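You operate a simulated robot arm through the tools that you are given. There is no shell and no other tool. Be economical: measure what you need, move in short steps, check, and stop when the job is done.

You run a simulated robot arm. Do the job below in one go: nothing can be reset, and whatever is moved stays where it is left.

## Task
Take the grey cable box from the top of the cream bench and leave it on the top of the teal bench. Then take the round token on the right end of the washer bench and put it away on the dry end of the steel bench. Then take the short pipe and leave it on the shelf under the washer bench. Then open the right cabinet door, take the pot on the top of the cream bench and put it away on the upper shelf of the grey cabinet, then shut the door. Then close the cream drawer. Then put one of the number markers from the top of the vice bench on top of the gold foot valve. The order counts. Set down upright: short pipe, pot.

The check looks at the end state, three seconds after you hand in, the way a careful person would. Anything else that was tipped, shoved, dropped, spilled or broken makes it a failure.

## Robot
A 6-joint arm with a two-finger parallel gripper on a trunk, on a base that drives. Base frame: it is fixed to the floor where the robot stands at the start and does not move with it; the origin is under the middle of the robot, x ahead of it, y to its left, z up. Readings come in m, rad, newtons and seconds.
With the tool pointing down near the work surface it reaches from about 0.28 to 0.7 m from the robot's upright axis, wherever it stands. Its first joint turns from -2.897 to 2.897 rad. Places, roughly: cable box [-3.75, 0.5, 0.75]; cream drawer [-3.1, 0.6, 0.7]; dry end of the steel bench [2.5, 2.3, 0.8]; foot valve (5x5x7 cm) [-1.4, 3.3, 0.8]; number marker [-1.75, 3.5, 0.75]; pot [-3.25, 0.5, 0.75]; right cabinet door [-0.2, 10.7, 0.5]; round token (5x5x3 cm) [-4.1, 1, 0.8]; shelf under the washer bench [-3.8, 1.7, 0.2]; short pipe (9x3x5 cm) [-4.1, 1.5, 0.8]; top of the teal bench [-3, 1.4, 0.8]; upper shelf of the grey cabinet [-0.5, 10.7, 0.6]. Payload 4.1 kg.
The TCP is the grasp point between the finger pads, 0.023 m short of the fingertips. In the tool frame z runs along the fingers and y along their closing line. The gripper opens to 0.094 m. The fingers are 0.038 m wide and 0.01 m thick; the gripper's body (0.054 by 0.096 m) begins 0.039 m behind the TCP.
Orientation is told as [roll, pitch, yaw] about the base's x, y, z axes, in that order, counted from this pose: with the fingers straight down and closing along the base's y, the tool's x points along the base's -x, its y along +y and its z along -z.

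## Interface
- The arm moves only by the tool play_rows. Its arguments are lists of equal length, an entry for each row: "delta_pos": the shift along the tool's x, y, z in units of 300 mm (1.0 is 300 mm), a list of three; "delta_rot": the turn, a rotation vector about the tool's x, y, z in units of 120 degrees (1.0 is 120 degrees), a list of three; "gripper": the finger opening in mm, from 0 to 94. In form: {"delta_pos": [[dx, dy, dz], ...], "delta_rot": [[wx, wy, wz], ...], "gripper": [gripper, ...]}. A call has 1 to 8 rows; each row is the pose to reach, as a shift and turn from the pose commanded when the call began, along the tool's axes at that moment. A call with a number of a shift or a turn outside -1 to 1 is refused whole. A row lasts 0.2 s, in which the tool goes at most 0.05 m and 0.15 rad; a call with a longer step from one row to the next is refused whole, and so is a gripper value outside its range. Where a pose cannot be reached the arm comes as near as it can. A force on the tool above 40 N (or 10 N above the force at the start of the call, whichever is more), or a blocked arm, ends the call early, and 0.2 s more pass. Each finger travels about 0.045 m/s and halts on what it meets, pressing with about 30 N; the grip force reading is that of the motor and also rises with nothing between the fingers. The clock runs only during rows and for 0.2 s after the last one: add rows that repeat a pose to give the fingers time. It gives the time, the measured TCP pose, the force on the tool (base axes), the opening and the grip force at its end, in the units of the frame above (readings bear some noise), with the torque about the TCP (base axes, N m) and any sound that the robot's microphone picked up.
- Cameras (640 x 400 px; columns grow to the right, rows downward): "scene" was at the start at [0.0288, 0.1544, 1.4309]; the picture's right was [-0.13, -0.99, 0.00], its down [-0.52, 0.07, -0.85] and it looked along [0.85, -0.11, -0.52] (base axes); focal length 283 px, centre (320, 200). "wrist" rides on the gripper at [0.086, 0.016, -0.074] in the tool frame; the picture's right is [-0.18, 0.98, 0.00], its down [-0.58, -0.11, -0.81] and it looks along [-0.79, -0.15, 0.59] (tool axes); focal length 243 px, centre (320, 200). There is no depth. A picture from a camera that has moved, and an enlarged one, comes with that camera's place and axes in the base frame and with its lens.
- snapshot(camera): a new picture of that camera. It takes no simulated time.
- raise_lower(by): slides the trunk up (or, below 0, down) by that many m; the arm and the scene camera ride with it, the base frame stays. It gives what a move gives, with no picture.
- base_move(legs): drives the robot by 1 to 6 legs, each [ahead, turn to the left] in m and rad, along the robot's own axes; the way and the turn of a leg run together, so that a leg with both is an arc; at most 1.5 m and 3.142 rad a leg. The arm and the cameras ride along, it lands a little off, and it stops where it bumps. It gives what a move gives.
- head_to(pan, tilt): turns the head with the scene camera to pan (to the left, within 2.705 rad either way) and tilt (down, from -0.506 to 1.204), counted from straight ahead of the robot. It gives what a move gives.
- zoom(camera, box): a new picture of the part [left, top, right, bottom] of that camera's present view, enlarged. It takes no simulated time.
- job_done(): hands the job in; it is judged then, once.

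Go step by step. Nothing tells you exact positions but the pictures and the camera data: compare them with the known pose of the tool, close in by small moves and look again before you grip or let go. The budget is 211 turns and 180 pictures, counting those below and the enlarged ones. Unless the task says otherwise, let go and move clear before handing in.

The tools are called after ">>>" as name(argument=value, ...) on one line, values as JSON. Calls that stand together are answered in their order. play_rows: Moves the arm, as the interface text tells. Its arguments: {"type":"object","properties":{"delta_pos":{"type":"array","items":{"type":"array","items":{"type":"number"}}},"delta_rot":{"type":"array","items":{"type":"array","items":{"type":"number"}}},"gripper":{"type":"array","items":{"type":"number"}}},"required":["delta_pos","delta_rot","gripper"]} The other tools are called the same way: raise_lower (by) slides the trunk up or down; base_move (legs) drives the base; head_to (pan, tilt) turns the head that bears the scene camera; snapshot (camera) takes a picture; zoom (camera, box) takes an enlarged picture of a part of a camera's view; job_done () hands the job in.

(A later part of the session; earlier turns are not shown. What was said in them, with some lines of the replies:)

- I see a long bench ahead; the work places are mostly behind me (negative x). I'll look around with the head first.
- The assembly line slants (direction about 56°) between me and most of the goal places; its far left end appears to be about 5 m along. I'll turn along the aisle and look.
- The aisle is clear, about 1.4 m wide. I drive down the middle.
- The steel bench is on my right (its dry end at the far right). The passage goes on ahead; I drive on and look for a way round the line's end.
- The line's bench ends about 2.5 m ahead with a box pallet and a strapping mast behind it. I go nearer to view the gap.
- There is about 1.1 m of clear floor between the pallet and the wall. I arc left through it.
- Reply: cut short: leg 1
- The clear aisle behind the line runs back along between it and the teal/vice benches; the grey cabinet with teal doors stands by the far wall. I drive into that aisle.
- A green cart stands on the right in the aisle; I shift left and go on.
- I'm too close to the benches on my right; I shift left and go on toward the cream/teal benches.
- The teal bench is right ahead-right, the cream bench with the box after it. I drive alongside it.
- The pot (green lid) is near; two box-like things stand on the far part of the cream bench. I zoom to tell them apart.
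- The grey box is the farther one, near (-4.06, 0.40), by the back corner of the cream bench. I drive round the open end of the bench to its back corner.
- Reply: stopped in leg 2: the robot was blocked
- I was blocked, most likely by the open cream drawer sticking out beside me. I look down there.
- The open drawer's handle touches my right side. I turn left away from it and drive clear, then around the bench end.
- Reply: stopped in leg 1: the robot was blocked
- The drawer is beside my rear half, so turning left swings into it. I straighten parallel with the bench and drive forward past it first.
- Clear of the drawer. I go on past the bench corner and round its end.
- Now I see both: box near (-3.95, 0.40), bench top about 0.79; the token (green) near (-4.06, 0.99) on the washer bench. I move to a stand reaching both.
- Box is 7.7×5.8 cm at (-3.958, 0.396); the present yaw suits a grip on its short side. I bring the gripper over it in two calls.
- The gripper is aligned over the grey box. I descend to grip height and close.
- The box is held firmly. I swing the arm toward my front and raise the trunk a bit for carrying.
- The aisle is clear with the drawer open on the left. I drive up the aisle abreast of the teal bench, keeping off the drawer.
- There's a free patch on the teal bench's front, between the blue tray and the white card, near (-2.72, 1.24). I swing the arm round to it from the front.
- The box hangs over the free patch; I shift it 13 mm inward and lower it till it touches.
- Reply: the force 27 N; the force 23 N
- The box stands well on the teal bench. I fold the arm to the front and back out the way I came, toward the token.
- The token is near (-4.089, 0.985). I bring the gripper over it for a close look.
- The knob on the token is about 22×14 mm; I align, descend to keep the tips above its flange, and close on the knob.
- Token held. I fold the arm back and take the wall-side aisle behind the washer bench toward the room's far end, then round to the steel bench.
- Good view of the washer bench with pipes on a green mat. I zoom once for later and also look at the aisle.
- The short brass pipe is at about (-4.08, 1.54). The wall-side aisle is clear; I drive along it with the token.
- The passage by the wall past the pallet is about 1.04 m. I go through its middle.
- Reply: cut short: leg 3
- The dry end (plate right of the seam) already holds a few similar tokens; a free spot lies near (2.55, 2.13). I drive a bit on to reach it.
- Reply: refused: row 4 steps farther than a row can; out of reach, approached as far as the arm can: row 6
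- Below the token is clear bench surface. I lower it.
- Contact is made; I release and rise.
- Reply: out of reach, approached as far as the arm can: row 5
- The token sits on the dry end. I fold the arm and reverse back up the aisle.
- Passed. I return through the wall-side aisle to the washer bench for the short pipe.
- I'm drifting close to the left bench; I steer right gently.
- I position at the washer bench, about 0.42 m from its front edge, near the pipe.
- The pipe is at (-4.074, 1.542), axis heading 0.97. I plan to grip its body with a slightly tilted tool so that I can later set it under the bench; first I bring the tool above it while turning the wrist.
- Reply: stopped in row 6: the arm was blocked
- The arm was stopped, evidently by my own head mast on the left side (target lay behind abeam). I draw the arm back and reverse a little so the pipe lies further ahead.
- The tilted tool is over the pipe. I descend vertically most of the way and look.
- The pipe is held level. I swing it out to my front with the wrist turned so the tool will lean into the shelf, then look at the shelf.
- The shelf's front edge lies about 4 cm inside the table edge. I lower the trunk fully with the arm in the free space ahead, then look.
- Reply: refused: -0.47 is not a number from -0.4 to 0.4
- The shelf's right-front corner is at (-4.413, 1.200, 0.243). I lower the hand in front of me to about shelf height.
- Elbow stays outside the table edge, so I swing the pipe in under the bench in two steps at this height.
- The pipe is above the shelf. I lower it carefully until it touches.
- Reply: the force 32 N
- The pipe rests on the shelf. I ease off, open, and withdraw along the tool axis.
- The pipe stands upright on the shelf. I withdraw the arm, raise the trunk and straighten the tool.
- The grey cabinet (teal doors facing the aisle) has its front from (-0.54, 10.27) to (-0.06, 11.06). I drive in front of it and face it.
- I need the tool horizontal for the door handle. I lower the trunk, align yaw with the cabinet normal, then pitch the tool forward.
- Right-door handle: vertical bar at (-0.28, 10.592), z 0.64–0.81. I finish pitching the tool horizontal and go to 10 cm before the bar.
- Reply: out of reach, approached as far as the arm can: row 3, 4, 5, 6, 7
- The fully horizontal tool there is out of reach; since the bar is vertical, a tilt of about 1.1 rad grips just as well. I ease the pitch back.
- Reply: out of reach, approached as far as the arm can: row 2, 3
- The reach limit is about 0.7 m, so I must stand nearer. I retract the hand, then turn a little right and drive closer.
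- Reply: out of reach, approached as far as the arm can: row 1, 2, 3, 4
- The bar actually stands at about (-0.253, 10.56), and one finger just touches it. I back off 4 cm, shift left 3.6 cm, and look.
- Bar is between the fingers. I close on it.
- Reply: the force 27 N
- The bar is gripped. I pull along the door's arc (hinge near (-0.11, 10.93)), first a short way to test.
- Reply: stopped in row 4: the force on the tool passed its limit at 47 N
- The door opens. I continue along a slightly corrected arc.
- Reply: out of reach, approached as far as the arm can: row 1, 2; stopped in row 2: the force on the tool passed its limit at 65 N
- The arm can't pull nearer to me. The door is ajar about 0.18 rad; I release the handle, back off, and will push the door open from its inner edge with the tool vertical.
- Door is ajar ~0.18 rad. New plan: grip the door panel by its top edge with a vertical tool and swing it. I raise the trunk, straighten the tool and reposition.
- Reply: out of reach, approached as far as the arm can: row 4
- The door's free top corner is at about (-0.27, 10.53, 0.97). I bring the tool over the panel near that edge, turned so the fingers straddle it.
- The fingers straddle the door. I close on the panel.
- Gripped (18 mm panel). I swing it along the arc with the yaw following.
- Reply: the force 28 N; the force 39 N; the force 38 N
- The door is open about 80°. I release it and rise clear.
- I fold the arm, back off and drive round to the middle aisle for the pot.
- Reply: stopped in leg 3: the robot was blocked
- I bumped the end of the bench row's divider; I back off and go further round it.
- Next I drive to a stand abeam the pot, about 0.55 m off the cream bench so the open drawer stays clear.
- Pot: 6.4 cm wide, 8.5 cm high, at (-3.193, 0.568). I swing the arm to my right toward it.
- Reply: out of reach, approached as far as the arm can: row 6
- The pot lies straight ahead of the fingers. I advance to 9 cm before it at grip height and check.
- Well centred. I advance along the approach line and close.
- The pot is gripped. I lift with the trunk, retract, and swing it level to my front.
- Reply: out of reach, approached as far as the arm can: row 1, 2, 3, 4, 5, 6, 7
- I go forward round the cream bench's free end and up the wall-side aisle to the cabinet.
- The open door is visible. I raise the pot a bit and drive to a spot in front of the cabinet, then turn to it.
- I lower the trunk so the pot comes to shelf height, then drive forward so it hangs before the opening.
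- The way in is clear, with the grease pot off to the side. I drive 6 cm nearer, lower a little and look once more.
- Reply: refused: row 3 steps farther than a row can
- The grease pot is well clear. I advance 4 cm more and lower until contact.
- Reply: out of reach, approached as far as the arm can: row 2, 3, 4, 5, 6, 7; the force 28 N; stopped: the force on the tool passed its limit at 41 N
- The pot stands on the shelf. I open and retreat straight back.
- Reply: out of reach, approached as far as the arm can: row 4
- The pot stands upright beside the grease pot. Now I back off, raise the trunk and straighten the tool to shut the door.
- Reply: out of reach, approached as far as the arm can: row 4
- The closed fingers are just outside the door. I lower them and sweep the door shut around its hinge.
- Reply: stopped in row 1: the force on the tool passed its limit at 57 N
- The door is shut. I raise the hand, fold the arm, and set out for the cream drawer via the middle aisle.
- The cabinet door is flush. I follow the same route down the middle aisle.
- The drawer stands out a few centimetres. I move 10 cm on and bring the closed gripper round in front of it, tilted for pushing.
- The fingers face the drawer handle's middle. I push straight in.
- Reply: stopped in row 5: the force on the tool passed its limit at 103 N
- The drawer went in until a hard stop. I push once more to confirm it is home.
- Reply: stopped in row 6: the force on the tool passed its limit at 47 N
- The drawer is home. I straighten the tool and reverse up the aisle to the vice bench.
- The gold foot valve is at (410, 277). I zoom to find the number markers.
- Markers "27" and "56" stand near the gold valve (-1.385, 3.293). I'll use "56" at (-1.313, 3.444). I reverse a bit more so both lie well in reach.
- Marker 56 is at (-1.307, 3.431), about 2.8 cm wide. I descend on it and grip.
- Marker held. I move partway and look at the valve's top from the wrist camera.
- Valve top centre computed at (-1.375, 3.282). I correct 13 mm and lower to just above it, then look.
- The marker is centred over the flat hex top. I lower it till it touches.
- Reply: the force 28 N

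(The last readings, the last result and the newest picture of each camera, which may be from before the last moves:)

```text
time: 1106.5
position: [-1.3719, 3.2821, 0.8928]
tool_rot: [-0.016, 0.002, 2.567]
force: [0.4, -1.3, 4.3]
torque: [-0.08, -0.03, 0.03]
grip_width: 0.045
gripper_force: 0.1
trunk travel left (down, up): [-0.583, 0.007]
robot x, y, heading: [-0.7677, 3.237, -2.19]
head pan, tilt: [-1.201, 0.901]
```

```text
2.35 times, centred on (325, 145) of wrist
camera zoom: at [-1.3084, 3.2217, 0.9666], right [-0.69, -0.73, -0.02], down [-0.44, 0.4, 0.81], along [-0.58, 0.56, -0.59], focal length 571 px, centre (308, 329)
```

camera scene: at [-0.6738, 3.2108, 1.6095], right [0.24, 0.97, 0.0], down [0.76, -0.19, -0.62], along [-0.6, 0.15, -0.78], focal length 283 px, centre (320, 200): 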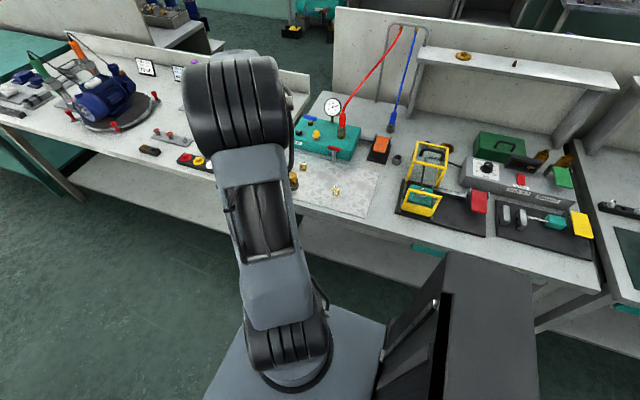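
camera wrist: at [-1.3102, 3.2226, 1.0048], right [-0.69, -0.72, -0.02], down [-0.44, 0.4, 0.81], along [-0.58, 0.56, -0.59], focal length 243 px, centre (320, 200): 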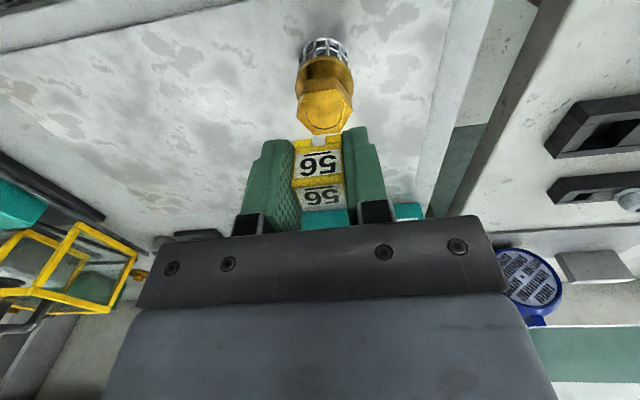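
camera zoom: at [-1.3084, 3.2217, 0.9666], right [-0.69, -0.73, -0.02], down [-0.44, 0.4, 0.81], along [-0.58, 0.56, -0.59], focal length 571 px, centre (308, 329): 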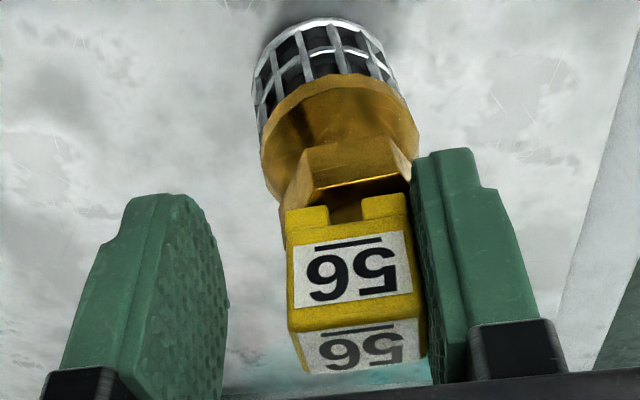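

The marker rests on the valve but still touches one finger. I open wider and shift the hand to centre on it before rising.

>>> play_rows(delta_pos=[[0, 0.01, -0.004], [0, 0.02, -0.005], [0, 0.02, -0.005]], delta_rot=[[0, 0, 0], [0, 0, 0], [0, 0, 0]], gripper=[50, 56, 60])

>>> zoom(camera="wrist", box=[250, 60, 400, 230])

```text
time: 1107.2
position: [-1.376, 3.2772, 0.8935]
tool_rot: [-0.016, 0.003, 2.565]
force: [0.2, 0.3, -0.4]
torque: [0.0, -0.01, -0.01]
grip_width: 0.06
gripper_force: 0.2
trunk travel left (down, up): [-0.583, 0.007]
robot x, y, heading: [-0.7701, 3.2386, -2.191]
head pan, tilt: [-1.201, 0.901]
```

```text
2.35 times, centred on (325, 145) of wrist
camera zoom: at [-1.3126, 3.2167, 0.9683], right [-0.69, -0.72, -0.02], down [-0.44, 0.4, 0.81], along [-0.58, 0.56, -0.59], focal length 571 px, centre (308, 329)
```

zoom: 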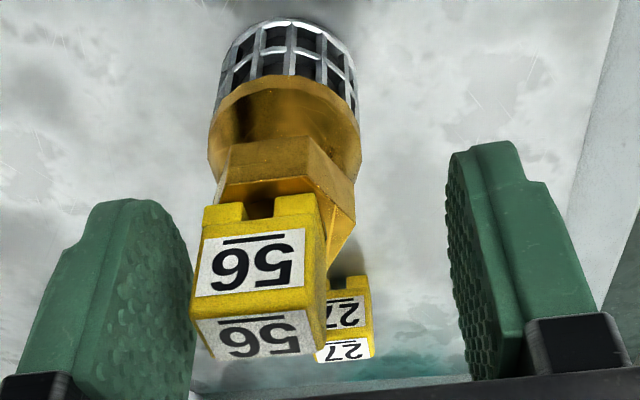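

The valve or marker seems to have shifted a bit; I wait a moment and look from the scene camera too.

>>> play_rows(delta_pos=[[0, 0, 0], [0, 0, 0], [0, 0, 0]], delta_rot=[[0, 0, 0], [0, 0, 0], [0, 0, 0]], gripper=[66, 70, 70])

>>> snapshot(camera="wrist")

```text
time: 1108.0
position: [-1.3765, 3.2772, 0.8937]
tool_rot: [-0.016, 0.001, 2.568]
force: [-0.1, 0.1, -0.4]
torque: [-0.01, 0.0, -0.05]
grip_width: 0.0698
gripper_force: 0.0
trunk travel left (down, up): [-0.583, 0.007]
robot x, y, heading: [-0.7688, 3.2454, -2.189]
head pan, tilt: [-1.201, 0.901]
```

```text
12 pictures are left
camera wrist: at [-1.3126, 3.2168, 0.9684], right [-0.69, -0.72, -0.02], down [-0.44, 0.4, 0.81], along [-0.58, 0.56, -0.59], focal length 243 px, centre (320, 200)
```

wrist: 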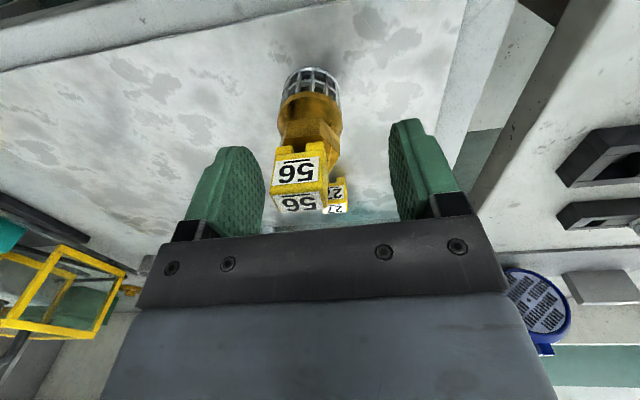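

The marker sits steadily on the valve's hex top. I centre the open fingers around it and rise straight up.

>>> play_rows(delta_pos=[[0, -0.015, 0], [0, -0.03, 0], [0, -0.03, -0.05], [0, -0.03, -0.12], [0, -0.03, -0.24], [0, -0.03, -0.38], [0, -0.03, -0.52]], delta_rot=[[0, 0, 0], [0, 0, 0], [0, 0, 0], [0, 0, 0], [0, 0, 0], [0, 0, 0], [0, 0, 0]], gripper=[74, 76, 76, 76, 76, 76, 76])

>>> snapshot(camera="wrist")

```text
time: 1109.7
position: [-1.3761, 3.2849, 1.051]
tool_rot: [-0.016, 0.002, 2.569]
force: [0.0, -0.3, 1.0]
torque: [-0.01, 0.04, 0.0]
grip_width: 0.0759
gripper_force: 0.0
trunk travel left (down, up): [-0.583, 0.007]
robot x, y, heading: [-0.7678, 3.2415, -2.187]
head pan, tilt: [-1.201, 0.901]
```

```text
11 pictures are left
camera wrist: at [-1.3124, 3.2245, 1.1253], right [-0.69, -0.72, -0.02], down [-0.44, 0.4, 0.81], along [-0.58, 0.56, -0.59], focal length 243 px, centre (320, 200)
```

wrist: 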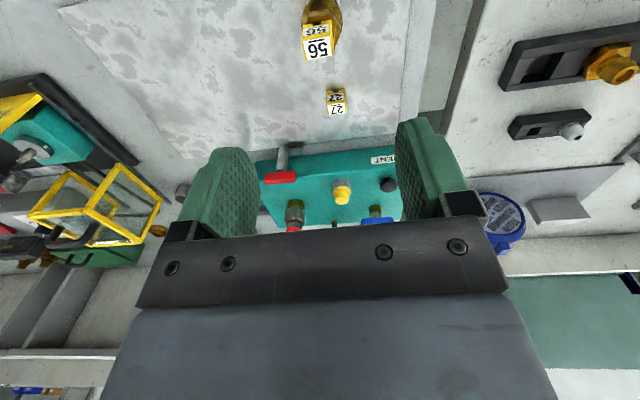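

>>> play_rows(delta_pos=[[0.08, 0.1, -0.05], [0.16, 0.2, -0.1], [0.24, 0.3, -0.15], [0.32, 0.4, -0.2], [0.4, 0.5, -0.2], [0.48, 0.6, -0.2]], delta_rot=[[0, 0, 0], [0, 0, 0], [0, 0, 0], [0, 0, 0], [0, 0, 0], [0, 0, 0]], gripper=[76, 76, 76, 76, 76, 76])

>>> zoom(camera="scene", box=[240, 100, 440, 240])

```text
time: 1111.0
position: [-1.3513, 3.0535, 1.105]
tool_rot: [-0.014, 0.001, 2.568]
force: [0.5, -0.5, 0.3]
torque: [0.01, 0.02, 0.0]
grip_width: 0.0761
gripper_force: 0.1
trunk travel left (down, up): [-0.583, 0.007]
robot x, y, heading: [-0.7707, 3.2426, -2.186]
head pan, tilt: [-1.201, 0.901]
```

```text
2.86 times, centred on (340, 170) of scene
camera zoom: at [-0.6737, 3.2102, 1.6094], right [0.24, 0.97, 0.0], down [0.76, -0.19, -0.62], along [-0.6, 0.15, -0.78], focal length 809 px, centre (263, 286)
```

zoom: 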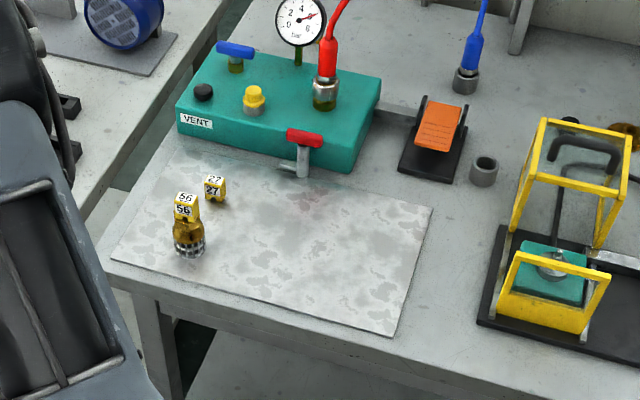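

The marker stands on the foot valve. I check the drawer from here with a zoom down the aisle.

>>> head_to(pan=-0.05, tilt=0.3)

>>> snapshot(camera="scene")

```text
time: 1112.4
position: [-1.3515, 3.0547, 1.1042]
tool_rot: [-0.015, 0.003, 2.568]
force: [-0.4, 0.3, 0.6]
torque: [0.0, 0.0, -0.03]
grip_width: 0.0763
gripper_force: 0.1
trunk travel left (down, up): [-0.583, 0.007]
robot x, y, heading: [-0.7743, 3.2384, -2.185]
head pan, tilt: [-0.051, 0.3]
```

```text
9 pictures are left
camera scene: at [-0.6584, 3.119, 1.6617], right [-0.79, 0.62, 0.0], down [0.18, 0.23, -0.96], along [-0.59, -0.75, -0.3], focal length 283 px, centre (320, 200)
```

scene: 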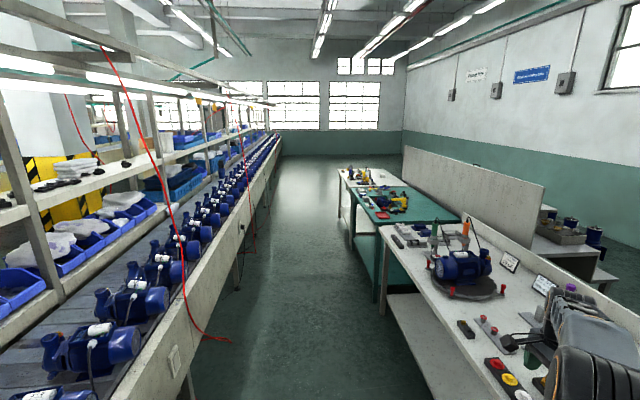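

>>> zoom(camera="scene", box=[325, 160, 405, 220])

```text
6.67 times, centred on (365, 190) of scene
camera zoom: at [-0.6584, 3.119, 1.6617], right [-0.79, 0.62, 0.0], down [0.18, 0.23, -0.96], along [-0.59, -0.75, -0.3], focal length 1888 px, centre (20, 267)
```

zoom: 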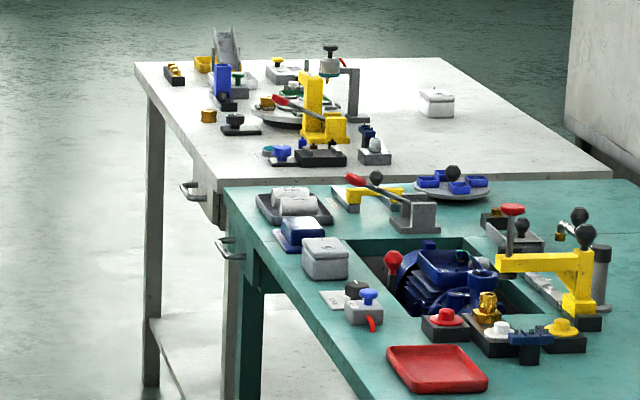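

All parts are in place, the gripper is empty and clear; I hand in.

>>> job_done()

```text
The job is handed in.
```

The whole job was done in the order you gave, and I handed it in with the gripper empty and clear.

- **Cable box:** it stands on top of the teal bench.
- **Token:** it is on the dry end of the steel bench.
- **Short pipe:** it lies with its knob up on the shelf under the washer bench.
- **Pot:** it stands upright on the cabinet's upper shelf, and the right door is shut.
- **Cream drawer:** I pushed it in to its stop, and it looked closed in the last picture.
- **Marker:** number 56 sits on the gold foot valve. The valve may have shifted by about 3 mm when I let go; both were standing steadily afterwards.

On the way my base bumped the open drawer twice, which may have pushed it in slightly. It also bumped the end of the bench-row divider once, and I saw nothing moved there.
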